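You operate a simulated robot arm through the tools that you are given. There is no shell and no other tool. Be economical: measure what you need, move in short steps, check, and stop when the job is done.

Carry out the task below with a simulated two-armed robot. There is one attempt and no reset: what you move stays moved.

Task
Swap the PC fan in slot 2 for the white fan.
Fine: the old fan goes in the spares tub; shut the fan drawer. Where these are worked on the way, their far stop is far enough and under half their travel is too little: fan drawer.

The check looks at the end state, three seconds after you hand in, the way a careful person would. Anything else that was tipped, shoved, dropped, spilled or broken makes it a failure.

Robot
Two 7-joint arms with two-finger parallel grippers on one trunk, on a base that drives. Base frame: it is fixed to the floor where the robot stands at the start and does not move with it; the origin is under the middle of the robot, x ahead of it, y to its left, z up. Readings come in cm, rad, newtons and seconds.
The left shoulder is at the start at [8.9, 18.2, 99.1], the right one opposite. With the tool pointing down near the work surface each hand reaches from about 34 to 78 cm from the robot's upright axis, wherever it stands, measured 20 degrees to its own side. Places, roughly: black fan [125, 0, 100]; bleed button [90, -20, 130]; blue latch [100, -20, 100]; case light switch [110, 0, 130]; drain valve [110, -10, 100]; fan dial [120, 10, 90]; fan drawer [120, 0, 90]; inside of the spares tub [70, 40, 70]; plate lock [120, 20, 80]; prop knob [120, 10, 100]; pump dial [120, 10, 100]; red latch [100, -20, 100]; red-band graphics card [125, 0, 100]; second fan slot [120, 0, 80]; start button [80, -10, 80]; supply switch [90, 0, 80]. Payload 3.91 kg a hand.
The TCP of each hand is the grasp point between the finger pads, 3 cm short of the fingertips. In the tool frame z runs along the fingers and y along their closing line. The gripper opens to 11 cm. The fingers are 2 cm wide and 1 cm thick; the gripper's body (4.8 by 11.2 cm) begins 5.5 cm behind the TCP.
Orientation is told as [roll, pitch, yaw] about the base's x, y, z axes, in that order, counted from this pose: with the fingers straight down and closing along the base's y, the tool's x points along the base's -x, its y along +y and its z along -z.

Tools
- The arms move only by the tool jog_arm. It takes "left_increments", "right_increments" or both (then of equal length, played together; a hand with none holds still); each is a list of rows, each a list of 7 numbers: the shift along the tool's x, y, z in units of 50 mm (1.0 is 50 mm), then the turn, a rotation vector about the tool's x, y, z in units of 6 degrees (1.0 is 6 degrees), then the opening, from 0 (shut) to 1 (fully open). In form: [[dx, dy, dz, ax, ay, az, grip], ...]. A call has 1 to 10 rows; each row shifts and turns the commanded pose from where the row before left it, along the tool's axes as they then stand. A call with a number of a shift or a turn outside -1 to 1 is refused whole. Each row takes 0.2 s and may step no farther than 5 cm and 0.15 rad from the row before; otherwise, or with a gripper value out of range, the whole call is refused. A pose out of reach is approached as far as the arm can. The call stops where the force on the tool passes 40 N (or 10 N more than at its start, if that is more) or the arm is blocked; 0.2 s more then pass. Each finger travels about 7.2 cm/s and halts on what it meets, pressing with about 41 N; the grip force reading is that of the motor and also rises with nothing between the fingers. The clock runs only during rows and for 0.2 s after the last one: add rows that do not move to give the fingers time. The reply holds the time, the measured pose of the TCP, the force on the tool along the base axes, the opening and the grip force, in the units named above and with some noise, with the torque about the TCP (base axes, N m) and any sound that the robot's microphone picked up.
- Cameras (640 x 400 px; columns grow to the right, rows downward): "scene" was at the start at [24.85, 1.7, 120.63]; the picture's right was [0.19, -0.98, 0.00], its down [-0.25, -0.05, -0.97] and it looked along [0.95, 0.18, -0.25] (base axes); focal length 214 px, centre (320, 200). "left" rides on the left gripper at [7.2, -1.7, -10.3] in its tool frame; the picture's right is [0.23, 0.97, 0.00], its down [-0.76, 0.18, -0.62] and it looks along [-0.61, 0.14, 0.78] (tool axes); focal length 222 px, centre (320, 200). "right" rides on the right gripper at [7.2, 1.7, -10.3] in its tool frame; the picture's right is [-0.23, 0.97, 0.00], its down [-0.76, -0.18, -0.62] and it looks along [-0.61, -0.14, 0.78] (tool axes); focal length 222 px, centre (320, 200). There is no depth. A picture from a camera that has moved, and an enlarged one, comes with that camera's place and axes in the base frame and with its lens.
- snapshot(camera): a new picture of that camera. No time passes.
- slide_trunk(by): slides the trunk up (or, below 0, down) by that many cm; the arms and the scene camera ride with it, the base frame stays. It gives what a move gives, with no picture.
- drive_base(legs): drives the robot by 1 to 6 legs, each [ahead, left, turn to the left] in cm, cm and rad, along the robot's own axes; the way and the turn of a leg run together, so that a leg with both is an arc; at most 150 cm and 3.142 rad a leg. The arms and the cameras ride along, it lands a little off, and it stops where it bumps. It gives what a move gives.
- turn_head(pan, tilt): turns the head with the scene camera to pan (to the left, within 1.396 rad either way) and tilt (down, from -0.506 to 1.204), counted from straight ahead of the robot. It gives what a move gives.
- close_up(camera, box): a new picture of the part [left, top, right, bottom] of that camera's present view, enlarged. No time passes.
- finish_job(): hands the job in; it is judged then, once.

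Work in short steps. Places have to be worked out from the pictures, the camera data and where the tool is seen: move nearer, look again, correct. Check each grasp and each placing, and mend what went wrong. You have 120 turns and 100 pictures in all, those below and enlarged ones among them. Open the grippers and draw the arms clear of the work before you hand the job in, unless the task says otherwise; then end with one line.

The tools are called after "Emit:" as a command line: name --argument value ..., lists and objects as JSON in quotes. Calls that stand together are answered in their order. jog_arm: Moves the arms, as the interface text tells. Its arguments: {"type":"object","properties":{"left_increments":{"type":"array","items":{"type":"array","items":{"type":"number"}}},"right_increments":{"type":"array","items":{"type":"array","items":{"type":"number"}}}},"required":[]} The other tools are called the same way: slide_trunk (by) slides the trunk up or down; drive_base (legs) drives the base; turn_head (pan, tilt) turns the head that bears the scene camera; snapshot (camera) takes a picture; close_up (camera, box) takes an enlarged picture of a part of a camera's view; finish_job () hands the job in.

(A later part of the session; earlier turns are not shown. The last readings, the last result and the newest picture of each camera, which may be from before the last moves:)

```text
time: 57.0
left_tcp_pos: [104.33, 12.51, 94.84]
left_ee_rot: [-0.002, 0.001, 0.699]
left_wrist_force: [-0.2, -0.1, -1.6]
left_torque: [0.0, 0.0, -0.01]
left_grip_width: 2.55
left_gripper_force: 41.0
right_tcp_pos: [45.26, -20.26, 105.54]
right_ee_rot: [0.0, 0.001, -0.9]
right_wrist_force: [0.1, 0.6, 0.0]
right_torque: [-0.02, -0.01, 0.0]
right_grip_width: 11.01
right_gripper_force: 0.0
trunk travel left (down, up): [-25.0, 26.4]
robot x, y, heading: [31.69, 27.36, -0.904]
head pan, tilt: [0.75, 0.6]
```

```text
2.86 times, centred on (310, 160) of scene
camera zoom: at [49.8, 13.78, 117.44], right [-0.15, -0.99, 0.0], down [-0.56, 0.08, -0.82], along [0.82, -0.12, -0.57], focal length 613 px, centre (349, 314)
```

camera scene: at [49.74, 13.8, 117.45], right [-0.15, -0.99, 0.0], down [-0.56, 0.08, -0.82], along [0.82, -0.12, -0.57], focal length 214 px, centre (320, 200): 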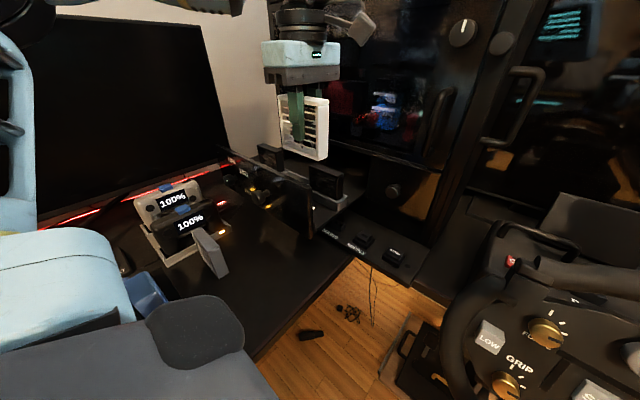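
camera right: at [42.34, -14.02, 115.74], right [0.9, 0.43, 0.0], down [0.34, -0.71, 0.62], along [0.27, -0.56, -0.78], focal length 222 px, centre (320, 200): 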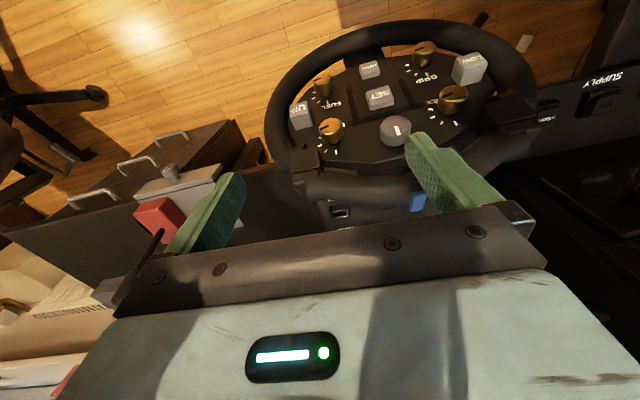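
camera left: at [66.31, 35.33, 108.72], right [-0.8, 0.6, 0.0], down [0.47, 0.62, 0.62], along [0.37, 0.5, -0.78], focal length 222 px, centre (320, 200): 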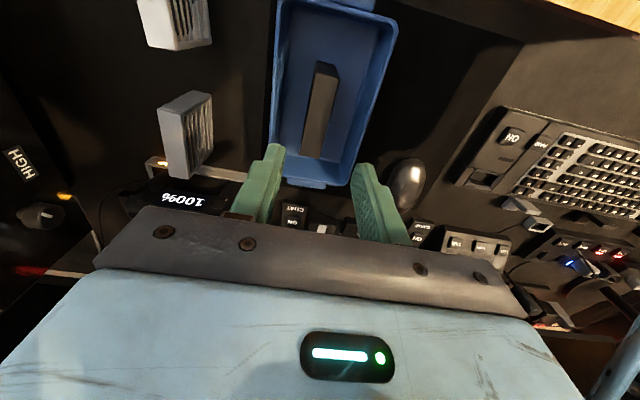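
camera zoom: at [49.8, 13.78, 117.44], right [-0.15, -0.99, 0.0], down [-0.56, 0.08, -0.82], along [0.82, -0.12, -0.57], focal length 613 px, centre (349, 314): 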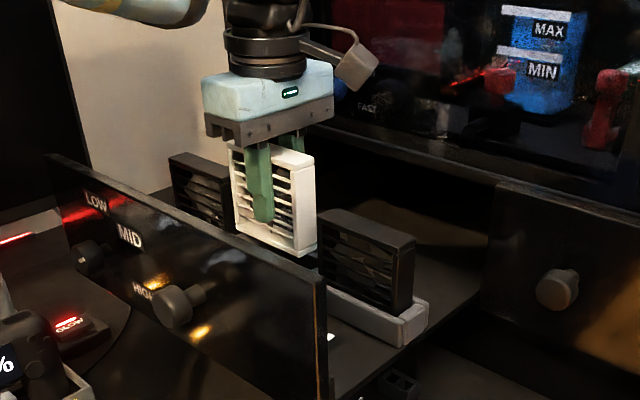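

Nearly perfect; a 1.5 mm correction inward and I lower gently, watching for contact.

Emit:
jog_arm --left_increments '[[0, -0.03, 0.1, 0, 0, 0, 0.1], [0, 0, 0.2, 0, 0, 0, 0.1], [0, 0, 0.2, 0, 0, 0, 0.1], [0, 0, 0.15, 0, 0, 0, 0.1]]'

Emit:
close_up --camera "left" --box '[200, 0, 460, 220]'

Emit:
close_up --camera "scene" --box '[240, 90, 380, 230]'

```text
time: 58.0
left_tcp_pos: [104.22, 12.23, 92.04]
left_ee_rot: [-0.005, 0.0, 0.7]
left_wrist_force: [-0.5, -1.5, 21.9]
left_torque: [0.1, 0.15, 0.04]
left_grip_width: 2.58
left_gripper_force: 40.9
right_tcp_pos: [44.93, -20.18, 105.61]
right_ee_rot: [0.002, -0.002, -0.901]
right_wrist_force: [1.0, 0.3, 0.3]
right_torque: [-0.01, 0.0, -0.01]
right_grip_width: 11.01
right_gripper_force: 0.1
trunk travel left (down, up): [-25.0, 26.4]
robot x, y, heading: [31.25, 27.7, -0.899]
head pan, tilt: [0.75, 0.6]
```

```text
1.82 times, centred on (330, 110) of left
camera zoom: at [99.82, 6.21, 102.33], right [-0.8, 0.6, 0.0], down [0.47, 0.63, 0.62], along [0.38, 0.5, -0.78], focal length 404 px, centre (302, 364)
```

zoom: 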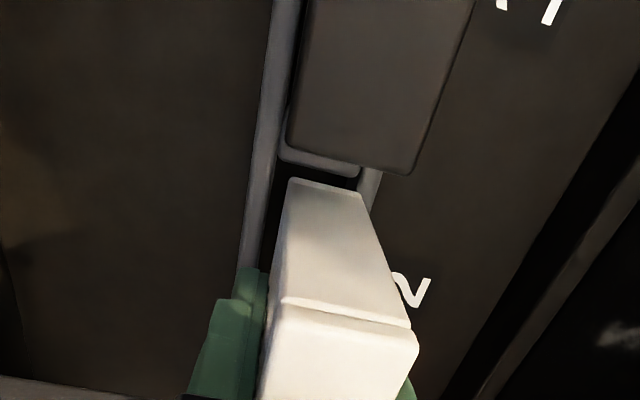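

```text
2.86 times, centred on (310, 160) of scene
camera zoom: at [49.54, 13.79, 117.5], right [-0.15, -0.99, 0.0], down [-0.56, 0.08, -0.83], along [0.82, -0.12, -0.56], focal length 613 px, centre (349, 314)
```

zoom: 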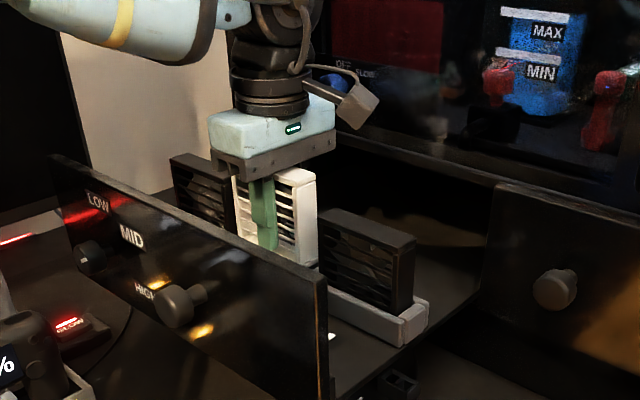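

Contact at 2 cm too high: the fan seems to sit on the outer tray wall. I zoom in to measure the offset.

Emit:
close_up --camera "left" --box '[290, 60, 370, 130]'

```text
5.71 times, centred on (330, 95) of left
camera zoom: at [99.82, 6.21, 102.33], right [-0.8, 0.6, 0.0], down [0.47, 0.63, 0.62], along [0.38, 0.5, -0.78], focal length 1269 px, centre (263, 800)
```

zoom: 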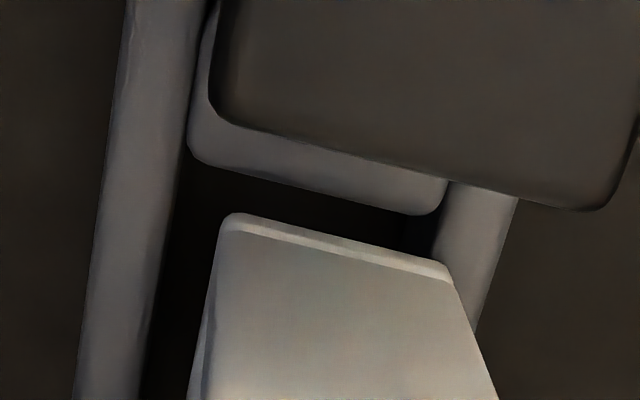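

Measured: the fan needs ~3.4 mm inward. I lift slightly, shift, and lower again.

Emit:
jog_arm --left_increments '[[0, 0, -0.15, 0, 0, 0, 0.1], [0, -0.068, 0, 0, 0, 0, 0.1], [0, 0, 0, 0, 0, 0, 0.1], [0, 0, 0.15, 0, 0, 0, 0.1], [0, 0, 0.15, 0, 0, 0, 0.1]]'

Emit:
close_up --camera "left" --box '[270, 50, 390, 160]'

```text
time: 59.2
left_tcp_pos: [104.38, 11.88, 91.35]
left_ee_rot: [-0.007, -0.001, 0.697]
left_wrist_force: [-5.4, -2.6, 23.0]
left_torque: [1.01, -0.68, 0.17]
left_grip_width: 2.58
left_gripper_force: 41.0
right_tcp_pos: [44.87, -20.37, 105.51]
right_ee_rot: [0.001, -0.001, -0.902]
right_wrist_force: [0.1, 0.3, -1.1]
right_torque: [-0.03, 0.01, -0.02]
right_grip_width: 10.98
right_gripper_force: 0.1
trunk travel left (down, up): [-25.0, 26.4]
robot x, y, heading: [31.3, 27.97, -0.899]
head pan, tilt: [0.75, 0.6]
```

```text
3.64 times, centred on (330, 105) of left
camera zoom: at [99.93, 5.92, 101.79], right [-0.8, 0.6, -0.01], down [0.47, 0.63, 0.62], along [0.38, 0.5, -0.78], focal length 808 px, centre (284, 546)
```

zoom: 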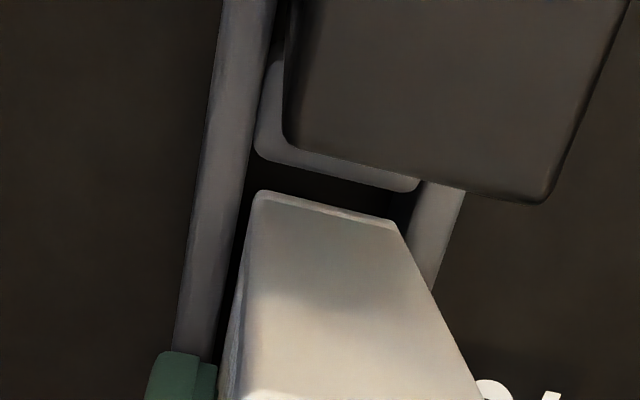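

Thickness is now centred, but the torque shows contact on the far divider (+lateral end). I lift a little, shift 3.5 mm toward slot 1, and lower again.

Emit:
jog_arm --left_increments '[[0, 0, -0.2, 0, 0, 0, 0.1], [0.07, 0, 0, 0, 0, 0, 0.1], [0, 0, 0, 0, 0, 0, 0.1], [0, 0, 0.15, 0, 0, 0, 0.1], [0, 0, 0.15, 0, 0, 0, 0.1], [0, 0, 0.1, 0, 0, 0, 0.1]]'

Emit:
close_up --camera "left" --box '[270, 50, 390, 160]'

```text
time: 60.7
left_tcp_pos: [104.33, 11.29, 90.87]
left_ee_rot: [-0.02, -0.001, 0.697]
left_wrist_force: [-2.7, -3.5, 17.7]
left_torque: [0.76, -0.58, -0.01]
left_grip_width: 2.58
left_gripper_force: 41.2
right_tcp_pos: [44.99, -20.34, 105.52]
right_ee_rot: [0.001, 0.0, -0.901]
right_wrist_force: [-0.7, -0.6, 0.9]
right_torque: [-0.03, 0.02, -0.02]
right_grip_width: 11.01
right_gripper_force: 0.1
trunk travel left (down, up): [-25.0, 26.4]
robot x, y, heading: [31.64, 27.48, -0.898]
head pan, tilt: [0.75, 0.6]
stopped in row 6 (left hand): the force on the tool passed its limit at 42 N (the readings are from after the stop); the commanded pose is now the measured one
```

```text
3.64 times, centred on (330, 105) of left
camera zoom: at [99.79, 5.47, 101.18], right [-0.8, 0.6, -0.02], down [0.46, 0.63, 0.62], along [0.39, 0.49, -0.78], focal length 808 px, centre (284, 546)
```

zoom: 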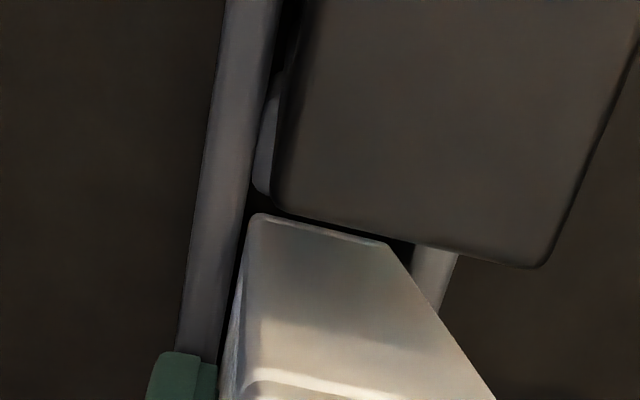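

The fan slips upward in the grip under pressure. I check the situation from the scene camera before going on.

Emit:
close_up --camera "scene" --box '[260, 110, 360, 210]'

```text
4.00 times, centred on (310, 160) of scene
camera zoom: at [49.62, 13.74, 117.46], right [-0.15, -0.99, 0.0], down [-0.56, 0.08, -0.83], along [0.82, -0.12, -0.56], focal length 858 px, centre (360, 360)
```

zoom: 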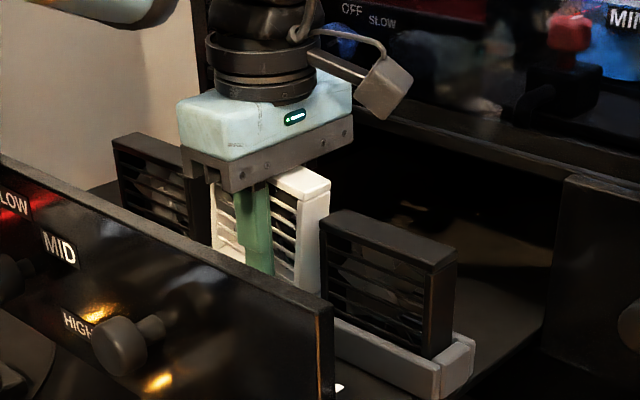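

The near end has begun to drop in but the far end still rides on the divider; there is still ~5 mm gap at the near side. I lift, shift 3.5 mm more toward slot 1 and 1 mm outward, and look.

Emit:
jog_arm --left_increments '[[0, 0, -0.2, 0, 0, 0, 0.1], [0.07, 0.02, 0, 0, 0, 0, 0.1], [0, 0, 0, 0, 0, 0, 0.1]]'

Emit:
close_up --camera "left" --box '[270, 50, 390, 160]'

```text
time: 61.5
left_tcp_pos: [104.13, 11.41, 91.33]
left_ee_rot: [-0.011, -0.003, 0.699]
left_wrist_force: [-0.3, 0.0, -1.4]
left_torque: [-0.03, -0.01, 0.04]
left_grip_width: 2.56
left_gripper_force: 40.8
right_tcp_pos: [45.17, -20.21, 105.48]
right_ee_rot: [0.0, 0.0, -0.899]
right_wrist_force: [-0.6, -0.2, 0.3]
right_torque: [0.0, 0.01, 0.01]
right_grip_width: 11.02
right_gripper_force: 0.1
trunk travel left (down, up): [-25.0, 26.4]
robot x, y, heading: [31.46, 27.69, -0.904]
head pan, tilt: [0.75, 0.6]
```

```text
3.64 times, centred on (330, 105) of left
camera zoom: at [99.61, 5.49, 101.72], right [-0.8, 0.6, -0.01], down [0.46, 0.63, 0.62], along [0.38, 0.49, -0.78], focal length 808 px, centre (284, 546)
```

zoom: 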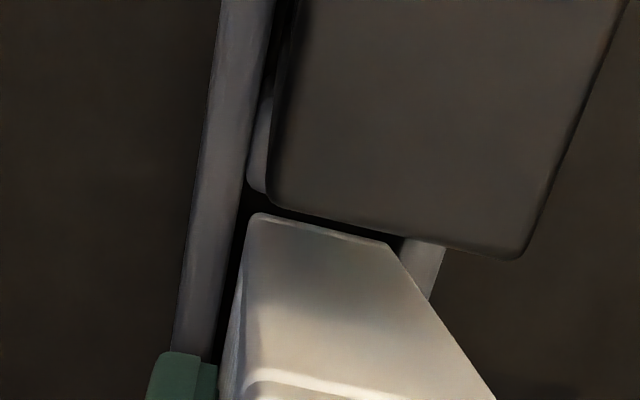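

Centred in thickness. I lower again.

Emit:
jog_arm --left_increments '[[0, 0, 0.15, 0, 0, 0, 0.1], [0, 0, 0.15, 0, 0, 0, 0.1], [0, 0, 0.15, 0, 0, 0, 0.1]]'

Emit:
close_up --camera "left" --box '[270, 50, 390, 160]'

```text
time: 62.2
left_tcp_pos: [104.36, 11.24, 90.61]
left_ee_rot: [-0.032, -0.004, 0.698]
left_wrist_force: [0.8, -0.8, 16.3]
left_torque: [0.18, 0.39, 0.08]
left_grip_width: 2.56
left_gripper_force: 41.2
right_tcp_pos: [45.13, -20.23, 105.47]
right_ee_rot: [0.0, 0.0, -0.901]
right_wrist_force: [-0.4, -0.7, 0.3]
right_torque: [0.05, -0.02, 0.01]
right_grip_width: 11.01
right_gripper_force: 0.0
trunk travel left (down, up): [-25.0, 26.4]
robot x, y, heading: [31.31, 27.64, -0.898]
head pan, tilt: [0.75, 0.6]
stopped in row 3 (left hand): the force on the tool passed its limit at 48 N (the readings are from after the stop); the commanded pose is now the measured one
```

```text
3.64 times, centred on (330, 105) of left
camera zoom: at [99.62, 5.36, 101.0], right [-0.8, 0.6, -0.03], down [0.45, 0.64, 0.62], along [0.39, 0.48, -0.78], focal length 808 px, centre (284, 546)
```

zoom: 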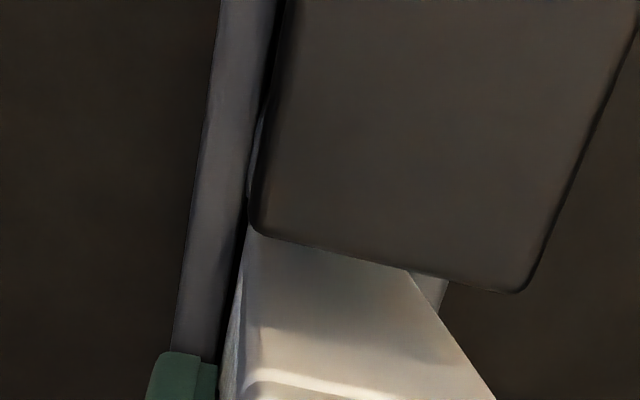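

It went deeper. I compare the fan height from both cameras.

Emit:
close_up --camera "left" --box '[200, 40, 460, 240]'

Emit:
close_up --camera "scene" --box '[260, 110, 360, 210]'

```text
2.00 times, centred on (330, 140) of left
camera zoom: at [99.62, 5.36, 101.0], right [-0.8, 0.6, -0.03], down [0.45, 0.64, 0.62], along [0.39, 0.48, -0.78], focal length 444 px, centre (300, 320)
```

zoom: 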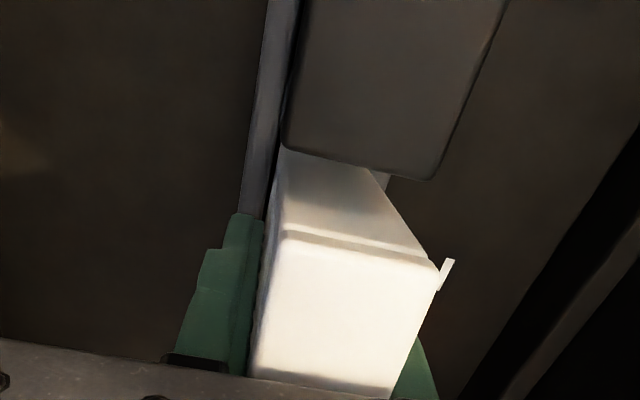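

```text
4.00 times, centred on (310, 160) of scene
camera zoom: at [49.68, 13.78, 117.47], right [-0.15, -0.99, 0.0], down [-0.56, 0.08, -0.83], along [0.82, -0.12, -0.56], focal length 858 px, centre (360, 360)
```

zoom: 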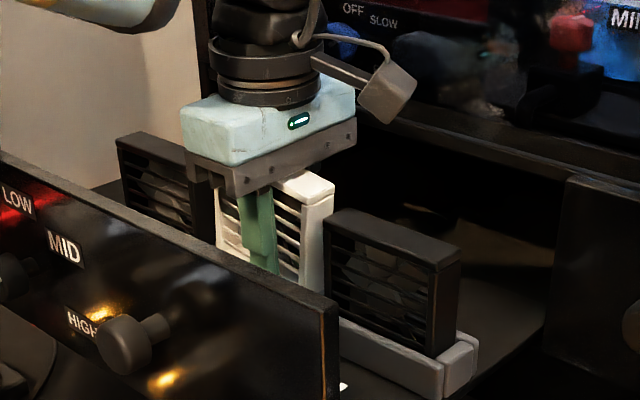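

The near edge is still ~1.8 cm above the seated height and the wrist picked up a slight tilt. I lift 1 cm, remove the tilt, and look at the gaps again.

Emit:
jog_arm --left_increments '[[0, 0, -0.2, 0, 0, 0, 0.1], [0, 0, -0.1, -0.234, -0.196, 0, 0.1], [0, 0, 0, 0, 0, 0, 0.1]]'

Emit:
close_up --camera "left" --box '[270, 40, 390, 150]'

```text
time: 63.0
left_tcp_pos: [104.43, 11.36, 91.76]
left_ee_rot: [-0.002, -0.025, 0.697]
left_wrist_force: [0.2, -0.4, -0.5]
left_torque: [0.01, -0.03, 0.06]
left_grip_width: 2.57
left_gripper_force: 41.3
right_tcp_pos: [45.28, -20.2, 105.43]
right_ee_rot: [0.0, 0.001, -0.899]
right_wrist_force: [0.0, -0.2, -0.7]
right_torque: [0.01, 0.0, 0.0]
right_grip_width: 11.0
right_gripper_force: 0.1
trunk travel left (down, up): [-25.0, 26.4]
robot x, y, heading: [31.39, 27.57, -0.9]
head pan, tilt: [0.75, 0.6]
```

```text
3.64 times, centred on (330, 95) of left
camera zoom: at [99.68, 5.15, 101.95], right [-0.8, 0.6, -0.01], down [0.46, 0.62, 0.64], along [0.39, 0.51, -0.77], focal length 808 px, centre (284, 582)
```

zoom: 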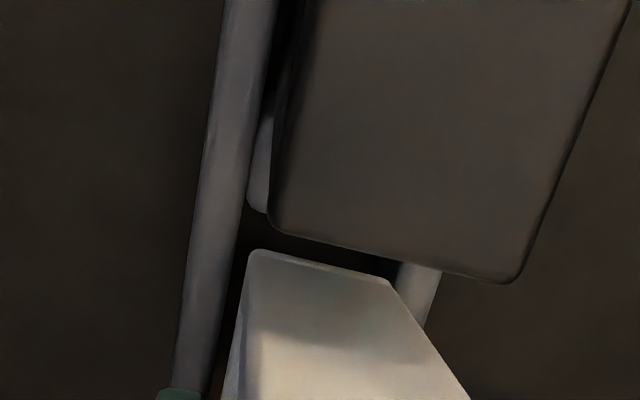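

Euler convention sorted; I fix the remaining pitch, nudge slightly (1 mm toward slot 1, 0.7 mm inward), and lower again.

Emit:
jog_arm --left_increments '[[0.02, -0.014, 0, -0.02, 0.24, 0, 0.1], [0, 0, 0, 0, 0, 0, 0.1], [0, 0, 0.15, 0, 0, 0, 0.1], [0, 0, 0.12, 0, 0, 0, 0.1], [0, 0, 0.1, 0, 0, 0, 0.1]]'

```text
time: 64.2
left_tcp_pos: [104.22, 11.24, 90.51]
left_ee_rot: [-0.013, -0.001, 0.698]
left_wrist_force: [7.5, 5.1, 31.7]
left_torque: [0.44, 0.3, -0.31]
left_grip_width: 2.55
left_gripper_force: 41.1
right_tcp_pos: [45.14, -20.1, 105.65]
right_ee_rot: [0.0, -0.002, -0.899]
right_wrist_force: [-1.1, 0.2, 0.3]
right_torque: [-0.01, 0.03, 0.01]
right_grip_width: 11.0
right_gripper_force: 0.1
trunk travel left (down, up): [-25.0, 26.4]
robot x, y, heading: [31.41, 27.56, -0.899]
head pan, tilt: [0.75, 0.6]
```

Contact now is on the outer wall side with a push away from slot 1. I lift 4 mm, shift 2 mm inward and 1 mm back, and lower again.

Emit:
jog_arm --left_increments '[[0, 0, -0.1, 0, 0, 0, 0.1], [-0.02, -0.04, 0, -0.1, 0, 0, 0.1], [0, 0, 0, 0, 0, 0, 0.1], [0, 0, 0.1, 0, 0, 0, 0.1], [0, 0, 0.1, 0, 0, 0, 0.1], [0, 0, 0.1, 0, 0, 0, 0.1]]'

Emit:
close_up --camera "left" --box '[200, 40, 460, 240]'

```text
time: 65.4
left_tcp_pos: [104.57, 10.87, 90.62]
left_ee_rot: [-0.006, 0.0, 0.698]
left_wrist_force: [0.0, -0.5, 15.7]
left_torque: [0.1, 0.34, 0.05]
left_grip_width: 2.56
left_gripper_force: 40.8
right_tcp_pos: [45.15, -20.19, 105.4]
right_ee_rot: [0.001, 0.0, -0.902]
right_wrist_force: [-0.4, 0.0, -0.9]
right_torque: [-0.03, -0.01, 0.0]
right_grip_width: 10.97
right_gripper_force: 0.0
trunk travel left (down, up): [-25.0, 26.4]
robot x, y, heading: [31.29, 27.77, -0.895]
head pan, tilt: [0.75, 0.6]
stopped in row 5 (left hand): the force on the tool passed its limit at 48 N (the readings are from after the stop); the commanded pose is now the measured one
```

```text
2.00 times, centred on (330, 140) of left
camera zoom: at [100.12, 4.81, 100.93], right [-0.8, 0.6, -0.01], down [0.47, 0.63, 0.62], along [0.38, 0.5, -0.78], focal length 444 px, centre (300, 320)
```

zoom: 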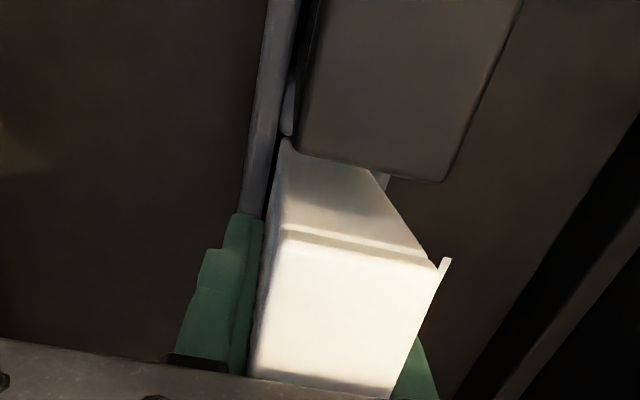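

Measuring tops in the same frame: gap to fan 1 is 0.75 cm versus 2.0 cm for the old fan, so I over-shifted; the earlier torques point to the far end hitting the outer wall, i.e. a small yaw error. I lift, shift 1.1 cm back, yaw by −0.03 rad, and look.

Emit:
jog_arm --left_increments '[[0, 0, -0.35, 0, 0, 0, 0.1], [-0.22, 0, 0, -0.06, 0, 0.29, 0.1], [0, 0, 0, 0, 0, 0, 0.1]]'

Emit:
close_up --camera "left" --box '[250, 30, 390, 150]'

```text
time: 66.2
left_tcp_pos: [105.47, 11.72, 91.95]
left_ee_rot: [0.009, -0.001, 0.668]
left_wrist_force: [0.9, 0.7, -1.2]
left_torque: [-0.03, 0.01, 0.0]
left_grip_width: 2.56
left_gripper_force: 40.8
right_tcp_pos: [45.17, -20.2, 105.42]
right_ee_rot: [-0.001, 0.002, -0.898]
right_wrist_force: [-0.2, 0.6, -0.1]
right_torque: [0.02, 0.02, -0.01]
right_grip_width: 11.02
right_gripper_force: 0.0
trunk travel left (down, up): [-25.0, 26.4]
robot x, y, heading: [31.43, 27.8, -0.892]
head pan, tilt: [0.75, 0.6]
```

```text
3.33 times, centred on (320, 90) of left
camera zoom: at [100.89, 5.71, 102.38], right [-0.78, 0.62, 0.01], down [0.49, 0.61, 0.63], along [0.39, 0.49, -0.78], focal length 740 px, centre (320, 567)
```

zoom: 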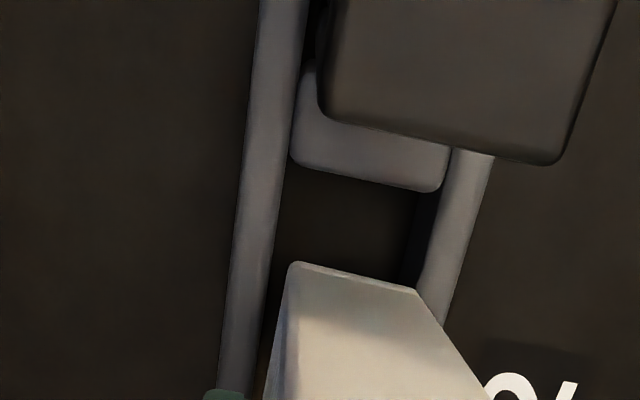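

Now the gap to fan 1 is 2.1 cm, matching the old fan's. I nudge 1.2 mm inward, level the hand and lower gently.

Emit:
jog_arm --left_increments '[[0, -0.025, 0, 0.08, 0, 0, 0.1], [0, 0, 0.12, 0, 0, 0, 0.1], [0, 0, 0.12, 0, 0, 0, 0.1], [0, 0, 0.1, 0, 0, 0, 0.1], [0, 0, 0.1, 0, 0, 0, 0.1]]'

Emit:
close_up --camera "left" --box '[250, 40, 390, 160]'

```text
time: 67.3
left_tcp_pos: [105.75, 11.35, 90.86]
left_ee_rot: [-0.021, -0.01, 0.666]
left_wrist_force: [-0.5, -1.2, 14.9]
left_torque: [0.68, -0.49, 0.06]
left_grip_width: 2.56
left_gripper_force: 40.1
right_tcp_pos: [45.17, -20.28, 105.4]
right_ee_rot: [0.001, 0.001, -0.898]
right_wrist_force: [0.0, 0.5, 0.2]
right_torque: [0.01, 0.0, -0.02]
right_grip_width: 11.01
right_gripper_force: 0.1
trunk travel left (down, up): [-25.0, 26.4]
robot x, y, heading: [31.74, 27.69, -0.898]
head pan, tilt: [0.75, 0.6]
stopped in row 5 (left hand): the force on the tool passed its limit at 45 N (the readings are from after the stop); the commanded pose is now the measured one
```

```text
3.33 times, centred on (320, 100) of left
camera zoom: at [100.93, 5.5, 101.22], right [-0.78, 0.62, -0.02], down [0.48, 0.62, 0.63], along [0.4, 0.48, -0.78], focal length 740 px, centre (320, 533)
```

zoom: 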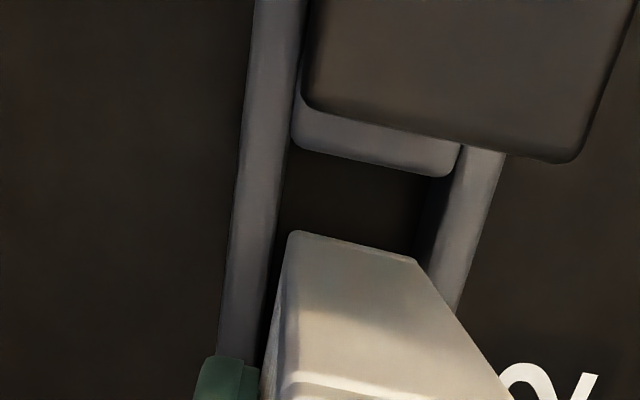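

Key finding: comparing top and bottom edges, the fan has rotated ~7.4° inside the grip (bottom toward slot 3), so its far end catches the divider. I lift 2 cm and tilt the hand +7.4° about its y axis to make the fan upright, then look.

Emit:
jog_arm --left_increments '[[0, 0, -0.4, 0, 0, 0, 0.1], [0, 0, 0, -0.2, 0.6, 0, 0.1], [0, 0, 0, 0, 0.7, 0, 0.1], [0, 0, 0, 0, 0, 0, 0.1]]'

Emit:
close_up --camera "left" --box '[200, 20, 440, 220]'

Emit:
close_up --camera "scene" --box '[260, 100, 370, 210]'

```text
time: 68.3
left_tcp_pos: [105.77, 11.49, 92.61]
left_ee_rot: [0.006, 0.131, 0.672]
left_wrist_force: [0.2, 0.7, -1.8]
left_torque: [0.0, 0.0, 0.02]
left_grip_width: 2.56
left_gripper_force: 41.3
right_tcp_pos: [45.25, -20.28, 105.48]
right_ee_rot: [0.001, 0.0, -0.9]
right_wrist_force: [0.7, -0.4, -0.6]
right_torque: [-0.02, -0.02, -0.02]
right_grip_width: 11.02
right_gripper_force: 0.0
trunk travel left (down, up): [-25.0, 26.4]
robot x, y, heading: [31.64, 27.33, -0.903]
head pan, tilt: [0.75, 0.6]
```

```text
2.00 times, centred on (320, 120) of left
camera zoom: at [102.28, 6.37, 103.73], right [-0.78, 0.62, 0.04], down [0.55, 0.65, 0.52], along [0.3, 0.43, -0.85], focal length 444 px, centre (320, 360)
```

zoom: 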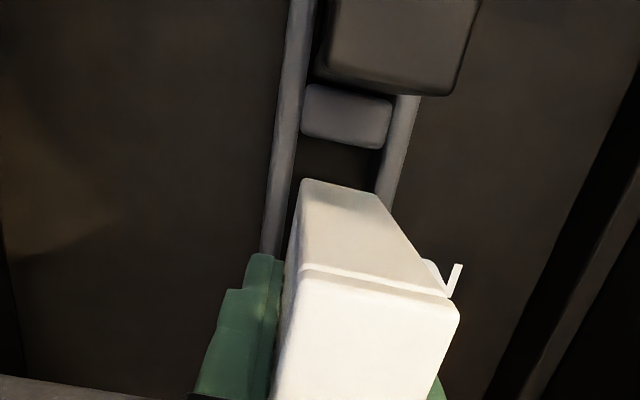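

```text
3.64 times, centred on (315, 155) of scene
camera zoom: at [49.77, 13.8, 117.45], right [-0.15, -0.99, 0.0], down [-0.56, 0.08, -0.83], along [0.82, -0.12, -0.56], focal length 780 px, centre (338, 364)
```

zoom: 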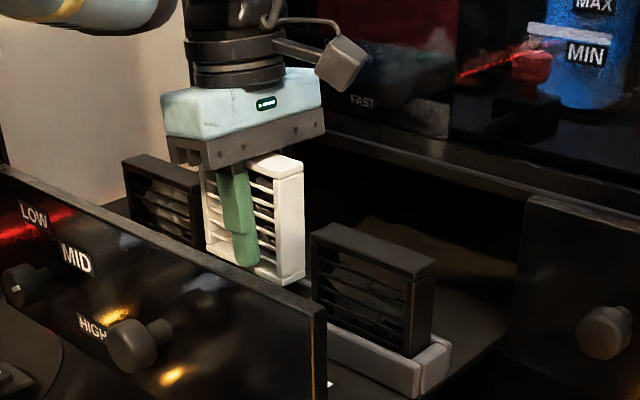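

The fan is now upright (top and bottom edges line up). It needs ~0.75 cm toward slot 1 (gap 2.9 → ~2.1) and ~1.2 mm inward. I shift and lower straight down in base z.

Emit:
jog_arm --left_increments '[[0.15, -0.024, 0, -0.05, 0, 0, 0.1], [0, 0, 0, 0, 0, 0, 0.1], [-0.0236, 0, 0.178, 0, 0, 0, 0.1], [-0.0157, 0, 0.119, 0, 0, 0, 0.1], [-0.0157, 0, 0.119, 0, 0, 0, 0.1]]'

Emit:
close_up --camera "left" --box '[200, 20, 440, 220]'

```text
time: 69.7
left_tcp_pos: [105.4, 10.71, 91.5]
left_ee_rot: [-0.01, 0.126, 0.667]
left_wrist_force: [-0.3, -0.6, 16.9]
left_torque: [-0.07, -0.19, -0.06]
left_grip_width: 2.58
left_gripper_force: 40.7
right_tcp_pos: [45.23, -20.31, 105.46]
right_ee_rot: [0.001, 0.0, -0.899]
right_wrist_force: [-0.3, -0.7, 0.3]
right_torque: [0.02, -0.02, -0.02]
right_grip_width: 10.99
right_gripper_force: 0.1
trunk travel left (down, up): [-25.0, 26.4]
robot x, y, heading: [31.34, 27.47, -0.899]
head pan, tilt: [0.75, 0.6]
stopped in row 5 (left hand): the force on the tool passed its limit at 43 N (the readings are from after the stop); the commanded pose is now the measured one
```

```text
2.00 times, centred on (320, 120) of left
camera zoom: at [101.82, 5.68, 102.75], right [-0.78, 0.63, 0.02], down [0.54, 0.66, 0.52], along [0.31, 0.42, -0.85], focal length 444 px, centre (320, 360)
```

zoom: 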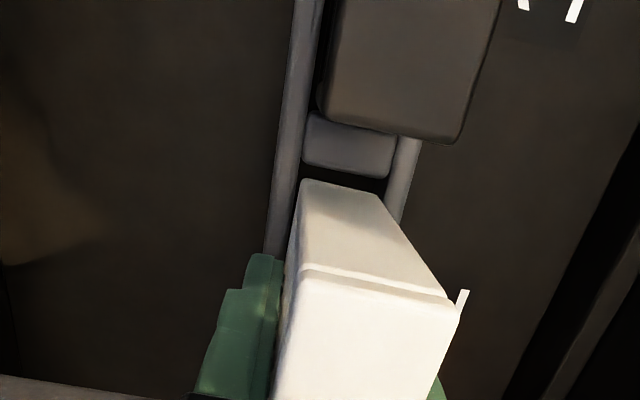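

Torque is now nearly zero and the contact is on the inner wall; the view shows fan touching the left (inner) wall. I lift, shift 1.3 mm outward, level, and lower.

Emit:
jog_arm --left_increments '[[0.013, 0, -0.1, 0, 0, 0, 0.1], [0, 0.026, 0, -0.1, 0, 0, 0.1], [0, 0, 0, 0, 0, 0, 0.1], [-0.013, 0, 0.1, 0, 0, 0, 0.1], [-0.013, 0, 0.1, 0, 0, 0, 0.1], [-0.013, 0, 0.1, 0, 0, 0, 0.1]]'

Emit:
close_up --camera "left" --box '[200, 20, 440, 220]'

```text
time: 71.0
left_tcp_pos: [105.62, 10.62, 91.65]
left_ee_rot: [-0.014, 0.121, 0.663]
left_wrist_force: [-0.9, -1.4, 16.8]
left_torque: [0.33, -0.47, 0.01]
left_grip_width: 2.59
left_gripper_force: 41.0
right_tcp_pos: [45.22, -20.24, 105.43]
right_ee_rot: [-0.001, 0.0, -0.899]
right_wrist_force: [-0.5, 0.5, 0.3]
right_torque: [0.04, 0.01, 0.01]
right_grip_width: 11.02
right_gripper_force: 0.0
trunk travel left (down, up): [-25.0, 26.4]
robot x, y, heading: [31.13, 27.58, -0.895]
head pan, tilt: [0.75, 0.6]
stopped in row 6 (left hand): the force on the tool passed its limit at 44 N (the readings are from after the stop); the commanded pose is now the measured one
```

```text
2.00 times, centred on (320, 120) of left
camera zoom: at [101.86, 5.7, 102.68], right [-0.78, 0.63, 0.01], down [0.54, 0.66, 0.52], along [0.32, 0.42, -0.85], focal length 444 px, centre (320, 360)
```

zoom: 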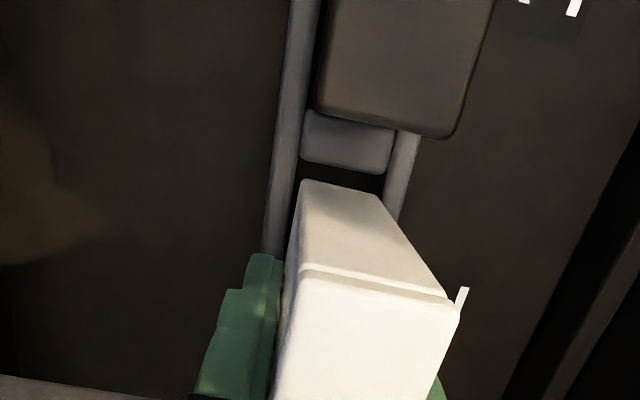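

Centred in thickness now; torque indicates the far end on the divider (lateral +3.4 cm), with ~5 mm free on the near side. I shift 3 mm toward slot 1 and lower.

Emit:
jog_arm --left_increments '[[0.013, 0, -0.1, 0, 0, 0, 0.1], [0.065, 0, 0.01, -0.13, 0, 0, 0.1], [0, 0, 0, 0, 0, 0, 0.1], [-0.013, 0, 0.1, 0, 0, 0, 0.1], [-0.013, 0, 0.1, 0, 0, 0, 0.1], [-0.013, 0, 0.1, 0, 0, 0, 0.1]]'

Emit:
close_up --camera "left" --box '[200, 20, 440, 220]'

```text
time: 72.3
left_tcp_pos: [105.58, 10.27, 91.62]
left_ee_rot: [-0.016, 0.119, 0.666]
left_wrist_force: [0.4, -1.8, 16.8]
left_torque: [0.0, -0.32, 0.0]
left_grip_width: 2.57
left_gripper_force: 40.8
right_tcp_pos: [45.33, -20.05, 105.46]
right_ee_rot: [0.0, 0.0, -0.899]
right_wrist_force: [0.7, 0.4, -0.2]
right_torque: [0.04, -0.01, -0.02]
right_grip_width: 11.01
right_gripper_force: 0.0
trunk travel left (down, up): [-25.0, 26.4]
robot x, y, heading: [31.7, 27.89, -0.901]
head pan, tilt: [0.75, 0.6]
stopped in row 6 (left hand): the force on the tool passed its limit at 44 N (the readings are from after the stop); the commanded pose is now the measured one
```

```text
2.00 times, centred on (320, 120) of left
camera zoom: at [101.79, 5.36, 102.67], right [-0.78, 0.63, 0.01], down [0.54, 0.66, 0.52], along [0.32, 0.41, -0.85], focal length 444 px, centre (320, 360)
```

zoom: 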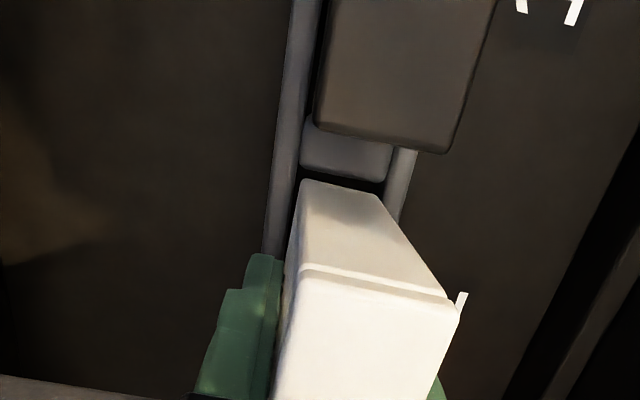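

Contact has moved to the inner wall on the far half while the near end is slightly outward — a small yaw error of the other sign. I lift, yaw +0.016 rad, level and lower.

Emit:
jog_arm --left_increments '[[0.013, 0, -0.1, 0, 0, 0, 0.1], [0, 0.01, 0, -0.16, 0, -0.16, 0.1], [0, 0, 0, 0, 0, 0, 0.1], [-0.013, 0, 0.1, 0, 0, 0, 0.1], [-0.013, 0, 0.1, 0, 0, 0, 0.1], [-0.013, 0, 0.1, 0, 0, 0, 0.1]]'

```text
time: 73.6
left_tcp_pos: [105.74, 10.41, 91.52]
left_ee_rot: [-0.009, 0.114, 0.68]
left_wrist_force: [-0.5, -1.2, 16.3]
left_torque: [0.78, -0.61, 0.0]
left_grip_width: 2.56
left_gripper_force: 40.4
right_tcp_pos: [45.35, -20.17, 105.52]
right_ee_rot: [-0.001, -0.002, -0.898]
right_wrist_force: [0.1, 0.6, -0.6]
right_torque: [0.0, 0.02, 0.01]
right_grip_width: 11.01
right_gripper_force: 0.0
trunk travel left (down, up): [-25.0, 26.4]
robot x, y, heading: [31.6, 27.15, -0.9]
head pan, tilt: [0.75, 0.6]
stopped in row 6 (left hand): the force on the tool passed its limit at 45 N (the readings are from after the stop); the commanded pose is now the measured one
```

Now purely far-end contact again, and the pitch crept down. I lift, restore the tilt, shift 3 mm toward slot 1, and look.

Emit:
jog_arm --left_increments '[[0.02, 0, -0.16, 0, 0, 0, 0.1], [0.06, 0, 0, -0.09, 0.3, 0, 0.1], [0, 0, 0, 0, 0, 0, 0.1]]'

Emit:
close_up --camera "left" --box '[200, 20, 440, 220]'

Emit:
close_up --camera "scene" --box '[260, 100, 370, 210]'

```text
time: 74.4
left_tcp_pos: [105.51, 10.36, 91.98]
left_ee_rot: [0.008, 0.146, 0.682]
left_wrist_force: [0.5, -0.2, -1.1]
left_torque: [-0.02, -0.02, 0.0]
left_grip_width: 2.57
left_gripper_force: 41.2
right_tcp_pos: [45.47, -20.16, 105.44]
right_ee_rot: [-0.001, 0.0, -0.897]
right_wrist_force: [-0.1, -0.3, 0.2]
right_torque: [0.01, -0.01, 0.01]
right_grip_width: 10.99
right_gripper_force: 0.1
trunk travel left (down, up): [-25.0, 26.4]
robot x, y, heading: [31.27, 27.64, -0.896]
head pan, tilt: [0.75, 0.6]
```

```text
2.00 times, centred on (320, 120) of left
camera zoom: at [102.25, 5.24, 103.17], right [-0.79, 0.61, 0.04], down [0.55, 0.67, 0.51], along [0.28, 0.42, -0.86], focal length 444 px, centre (320, 360)
```

zoom: 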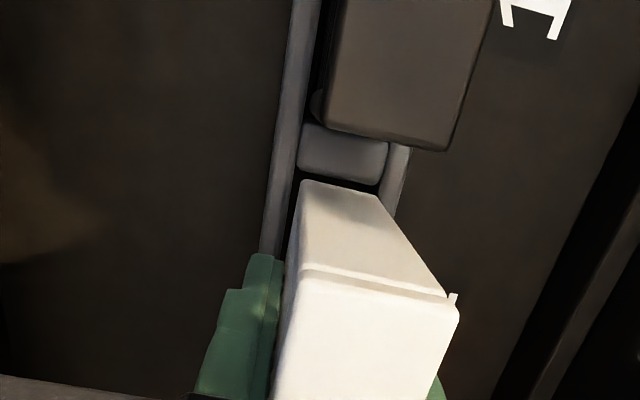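

```text
3.64 times, centred on (315, 155) of scene
camera zoom: at [49.84, 13.88, 117.45], right [-0.15, -0.99, 0.0], down [-0.56, 0.08, -0.82], along [0.82, -0.12, -0.57], focal length 780 px, centre (338, 364)
```

zoom: 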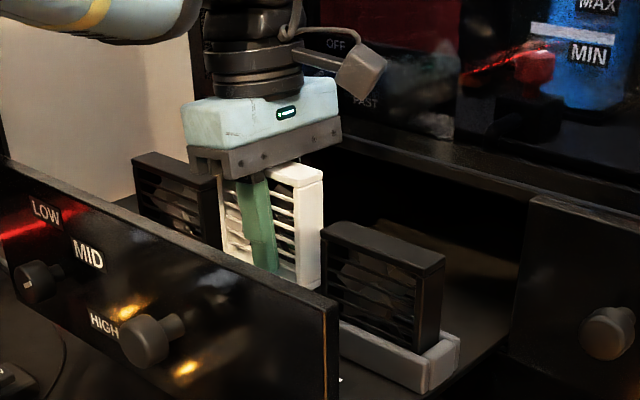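

Lateral position now matches the old fan's. I shift 1.2 mm inward, lower to light contact, then do a small wiggle search while pressing lightly.

Emit:
jog_arm --left_increments '[[0, -0.024, 0, -0.08, 0, 0, 0.1], [-0.01, 0, 0.08, 0, 0, 0, 0.1], [-0.008, 0, 0.06, 0, 0, 0, 0.1], [0.03, 0, 0.02, 0, 0, 0, 0.1], [0, 0.03, 0.02, 0, 0, 0, 0.1], [-0.03, 0, 0.02, 0, 0, 0, 0.1], [-0.03, 0, 0.02, 0, 0, 0, 0.1], [0, -0.03, 0.02, 0, 0, 0, 0.1], [0.03, -0.02, 0.02, 0, 0, 0, 0.1], [0.02, 0, 0.02, 0, 0, 0, 0.1]]'

```text
time: 75.8
left_tcp_pos: [105.59, 10.03, 91.64]
left_ee_rot: [-0.001, 0.145, 0.681]
left_wrist_force: [0.4, 0.7, 13.6]
left_torque: [0.38, -0.75, -0.02]
left_grip_width: 2.57
left_gripper_force: 41.1
right_tcp_pos: [45.38, -20.29, 105.48]
right_ee_rot: [0.001, -0.001, -0.896]
right_wrist_force: [0.0, 0.6, -0.7]
right_torque: [0.02, 0.01, 0.01]
right_grip_width: 11.01
right_gripper_force: 0.0
trunk travel left (down, up): [-25.0, 26.4]
robot x, y, heading: [31.39, 27.91, -0.899]
head pan, tilt: [0.75, 0.6]
stopped in row 7 (left hand): the force on the tool passed its limit at 41 N (the readings are from after the stop); the commanded pose is now the measured one
```

The near end has only ~1.5 mm gap while the far end catches. Better: tilt so the near bottom corner goes in first against slot 1's divider, then rotate the far end down. I lift, tilt back, shift, lower part way and look.

Emit:
jog_arm --left_increments '[[0.02, 0, -0.2, 0, 0, 0, 0.1], [0, -0.02, 0, 0, -0.7, 0, 0.1], [0.11, 0, 0, 0, -0.68, 0, 0.1], [0, 0, 0, 0, 0, 0, 0.1], [0, 0, 0.2, 0, 0, 0, 0.1]]'

Emit:
close_up --camera "left" --box '[250, 40, 390, 160]'

```text
time: 77.0
left_tcp_pos: [105.24, 9.93, 91.35]
left_ee_rot: [0.007, -0.001, 0.68]
left_wrist_force: [-1.0, 0.4, -0.9]
left_torque: [0.02, 0.05, 0.05]
left_grip_width: 2.58
left_gripper_force: 41.0
right_tcp_pos: [45.43, -20.18, 105.37]
right_ee_rot: [-0.001, -0.001, -0.897]
right_wrist_force: [0.4, 0.5, 0.0]
right_torque: [-0.01, 0.03, 0.01]
right_grip_width: 11.0
right_gripper_force: 0.0
trunk travel left (down, up): [-25.0, 26.4]
robot x, y, heading: [31.51, 27.45, -0.898]
head pan, tilt: [0.75, 0.6]
```

```text
3.33 times, centred on (320, 100) of left
camera zoom: at [100.68, 3.83, 101.63], right [-0.79, 0.61, 0.01], down [0.48, 0.61, 0.62], along [0.38, 0.5, -0.78], focal length 740 px, centre (320, 533)
```

zoom: 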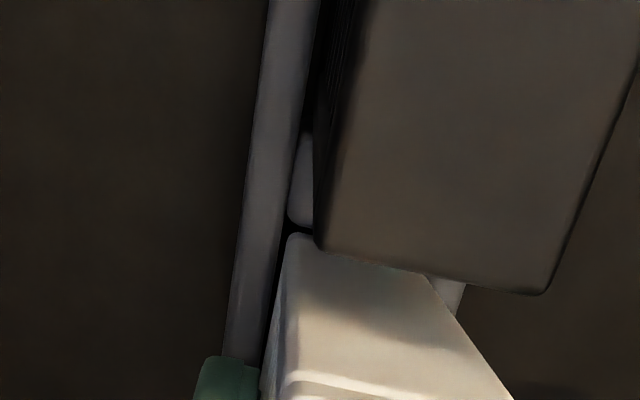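

The near corner is about to enter the slot, ~1 mm to move inward. I lower 0.6 cm, then rotate the far end down about the near-bottom corner.

Emit:
jog_arm --left_increments '[[0, -0.02, 0.06, 0, 0, 0, 0.1], [0, 0, 0.06, 0, 0, 0, 0.1], [-0.027, 0, 0.021, 0, 0.3, 0, 0.1], [-0.027, 0, 0.021, 0, 0.3, 0, 0.1], [-0.027, 0, 0.021, 0, 0.3, 0, 0.1]]'

```text
time: 78.2
left_tcp_pos: [105.57, 9.99, 90.73]
left_ee_rot: [0.001, 0.095, 0.68]
left_wrist_force: [-0.4, -0.1, 11.0]
left_torque: [-0.06, -0.18, -0.11]
left_grip_width: 2.55
left_gripper_force: 40.7
right_tcp_pos: [45.39, -20.1, 105.48]
right_ee_rot: [0.001, 0.0, -0.897]
right_wrist_force: [-0.6, 0.5, -0.2]
right_torque: [0.0, -0.03, 0.02]
right_grip_width: 11.02
right_gripper_force: 0.0
trunk travel left (down, up): [-25.0, 26.4]
robot x, y, heading: [31.42, 27.7, -0.896]
head pan, tilt: [0.75, 0.6]
```

Much deeper now with only 11 N. Contact is on the inner side; I nudge 1 mm outward and continue down with a little more rotation.

Emit:
jog_arm --left_increments '[[0, 0.02, 0, 0, 0, 0, 0.1], [-0.02, 0, 0.03, 0, 0.2, 0, 0.1], [-0.01, 0, 0.06, 0, 0, 0, 0.1], [-0.01, 0, 0.06, 0, 0, 0, 0.1], [-0.01, 0, 0.06, 0, 0, 0, 0.1]]'

Emit:
close_up --camera "left" --box '[200, 20, 440, 220]'

```text
time: 79.1
left_tcp_pos: [105.66, 9.82, 90.73]
left_ee_rot: [-0.008, 0.115, 0.678]
left_wrist_force: [-0.6, -0.5, 15.6]
left_torque: [0.22, 0.14, 0.08]
left_grip_width: 2.54
left_gripper_force: 41.5
right_tcp_pos: [45.35, -20.2, 105.39]
right_ee_rot: [-0.001, 0.0, -0.897]
right_wrist_force: [-0.1, 0.6, -0.6]
right_torque: [0.0, 0.0, 0.02]
right_grip_width: 11.01
right_gripper_force: 0.1
trunk travel left (down, up): [-25.0, 26.4]
robot x, y, heading: [31.08, 27.36, -0.899]
head pan, tilt: [0.75, 0.6]
stopped in row 4 (left hand): the force on the tool passed its limit at 43 N (the readings are from after the stop); the commanded pose is now the measured one
```

```text
2.00 times, centred on (320, 120) of left
camera zoom: at [101.98, 4.77, 101.8], right [-0.79, 0.61, 0.02], down [0.53, 0.66, 0.53], along [0.32, 0.43, -0.85], focal length 444 px, centre (320, 360)
```

zoom: 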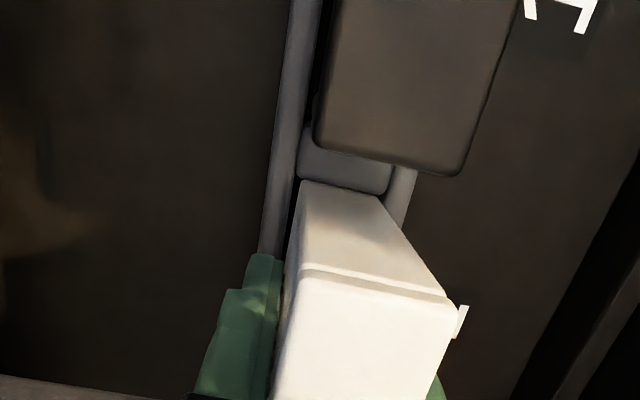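

Close: now slightly toward the outer wall. I nudge inward in small steps while pressing lightly.

Emit:
jog_arm --left_increments '[[0, -0.012, -0.02, -0.08, 0, 0, 0.1], [-0.003, -0.008, 0.04, 0, 0, 0, 0.1], [-0.003, -0.006, 0.04, 0, 0, 0.06, 0.1], [-0.003, 0, 0.04, 0, 0, -0.12, 0.1], [-0.003, 0.006, 0.04, 0, 0, 0.06, 0.1], [-0.003, 0.006, 0.04, 0, 0, 0, 0.1]]'

```text
time: 80.1
left_tcp_pos: [105.9, 9.7, 90.77]
left_ee_rot: [-0.012, 0.113, 0.678]
left_wrist_force: [-1.0, -2.2, 14.4]
left_torque: [0.25, 0.19, 0.16]
left_grip_width: 2.55
left_gripper_force: 40.9
right_tcp_pos: [45.33, -20.15, 105.47]
right_ee_rot: [-0.002, 0.0, -0.898]
right_wrist_force: [0.3, -0.6, 0.1]
right_torque: [0.0, -0.03, 0.01]
right_grip_width: 11.0
right_gripper_force: 0.3
trunk travel left (down, up): [-25.0, 26.4]
robot x, y, heading: [31.6, 27.58, -0.893]
head pan, tilt: [0.75, 0.6]
stopped in row 4 (left hand): the force on the tool passed its limit at 42 N (the readings are from after the stop); the commanded pose is now the measured one
```

The numbers now fit: contact is at y' ≈ ±2 cm, mid-length — my fingertips are resting on the tray walls (the fan slipped up in the grip), while the fan is already between the walls. I open slightly so it drops into the slot.

Emit:
jog_arm --left_increments '[[0, 0, 0, 0, 0, 0, 0.3], [0, 0, 0, 0, 0, 0, 0.3], [0, 0, 0, 0, 0, 0, 0.3]]'

Emit:
close_up --camera "scene" --box '[250, 100, 370, 220]'

Emit:
close_up --camera "left" --box '[200, 20, 440, 220]'

```text
time: 80.9
left_tcp_pos: [105.65, 9.73, 90.71]
left_ee_rot: [-0.007, 0.113, 0.679]
left_wrist_force: [-0.2, -1.0, 23.8]
left_torque: [0.47, 0.18, -0.05]
left_grip_width: 3.26
left_gripper_force: 0.1
right_tcp_pos: [45.17, -20.12, 105.51]
right_ee_rot: [0.001, -0.001, -0.897]
right_wrist_force: [-0.1, -0.6, -0.4]
right_torque: [0.0, 0.01, 0.0]
right_grip_width: 11.01
right_gripper_force: 0.0
trunk travel left (down, up): [-25.0, 26.4]
robot x, y, heading: [31.56, 27.56, -0.897]
head pan, tilt: [0.75, 0.6]
```

```text
3.33 times, centred on (310, 160) of scene
camera zoom: at [49.62, 13.95, 117.51], right [-0.15, -0.99, 0.0], down [-0.56, 0.08, -0.83], along [0.82, -0.12, -0.56], focal length 715 px, centre (353, 333)
```

zoom: 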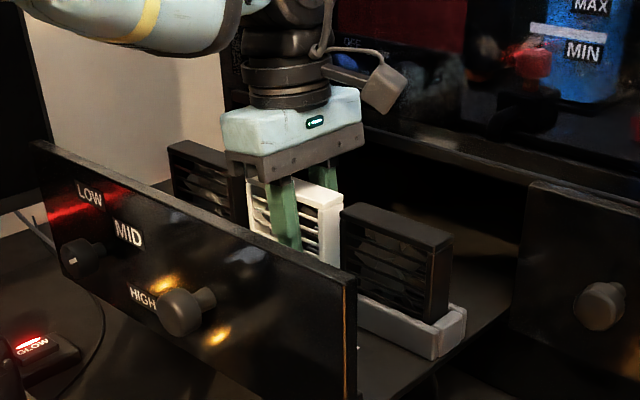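

```text
2.00 times, centred on (320, 120) of left
camera zoom: at [102.0, 4.67, 101.78], right [-0.79, 0.62, 0.02], down [0.53, 0.66, 0.53], along [0.32, 0.43, -0.85], focal length 444 px, centre (320, 360)
```

zoom: 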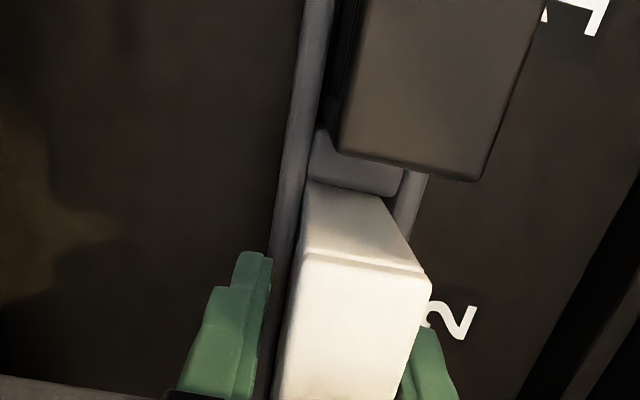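

The white fan dropped into the slot. I lift the hand straight up off it.

Emit:
jog_arm --left_increments '[[0.011, 0, -0.1, 0, 0, 0, 0.35], [0.022, 0, -0.2, 0, 0, 0, 0.45], [0.044, 0, -0.4, 0, 0, 0, 0.45], [0.08, 0, -0.7, 0, 0, 0, 0.45], [0.08, 0, -0.7, 0, 0, 0, 0.45], [0, 0, -0.3, 0, -0.9, 0, 0.45]]'

Emit:
close_up --camera "left" --box '[220, 0, 440, 200]'

Emit:
close_up --camera "scene" --box '[250, 100, 370, 220]'

```text
time: 82.3
left_tcp_pos: [105.8, 10.13, 102.53]
left_ee_rot: [-0.004, 0.02, 0.683]
left_wrist_force: [0.4, -0.6, 0.0]
left_torque: [0.0, 0.02, 0.01]
left_grip_width: 4.95
left_gripper_force: 0.1
right_tcp_pos: [45.35, -20.08, 105.49]
right_ee_rot: [-0.002, 0.001, -0.897]
right_wrist_force: [0.9, -0.5, -0.2]
right_torque: [-0.05, -0.01, 0.01]
right_grip_width: 11.01
right_gripper_force: 0.1
trunk travel left (down, up): [-25.0, 26.4]
robot x, y, heading: [31.13, 27.7, -0.896]
head pan, tilt: [0.75, 0.6]
```

```text
2.00 times, centred on (330, 100) of left
camera zoom: at [101.49, 4.24, 113.02], right [-0.79, 0.61, 0.0], down [0.49, 0.63, 0.61], along [0.37, 0.48, -0.79], focal length 444 px, centre (300, 400)
```

zoom: 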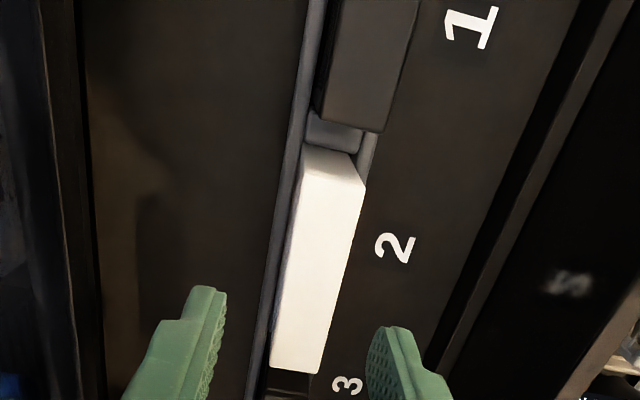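

```text
3.33 times, centred on (310, 160) of scene
camera zoom: at [49.8, 13.9, 117.46], right [-0.15, -0.99, 0.0], down [-0.56, 0.08, -0.83], along [0.82, -0.12, -0.56], focal length 715 px, centre (353, 333)
```

zoom: 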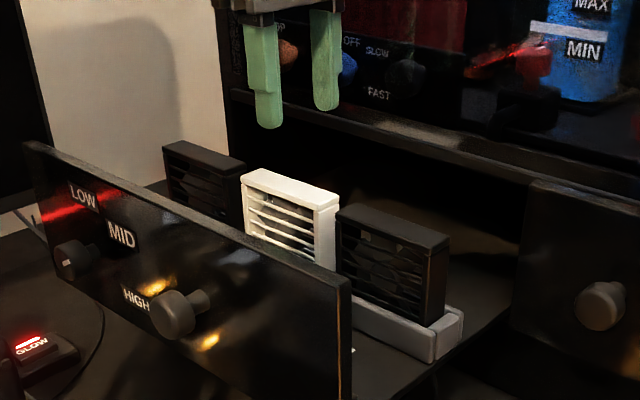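

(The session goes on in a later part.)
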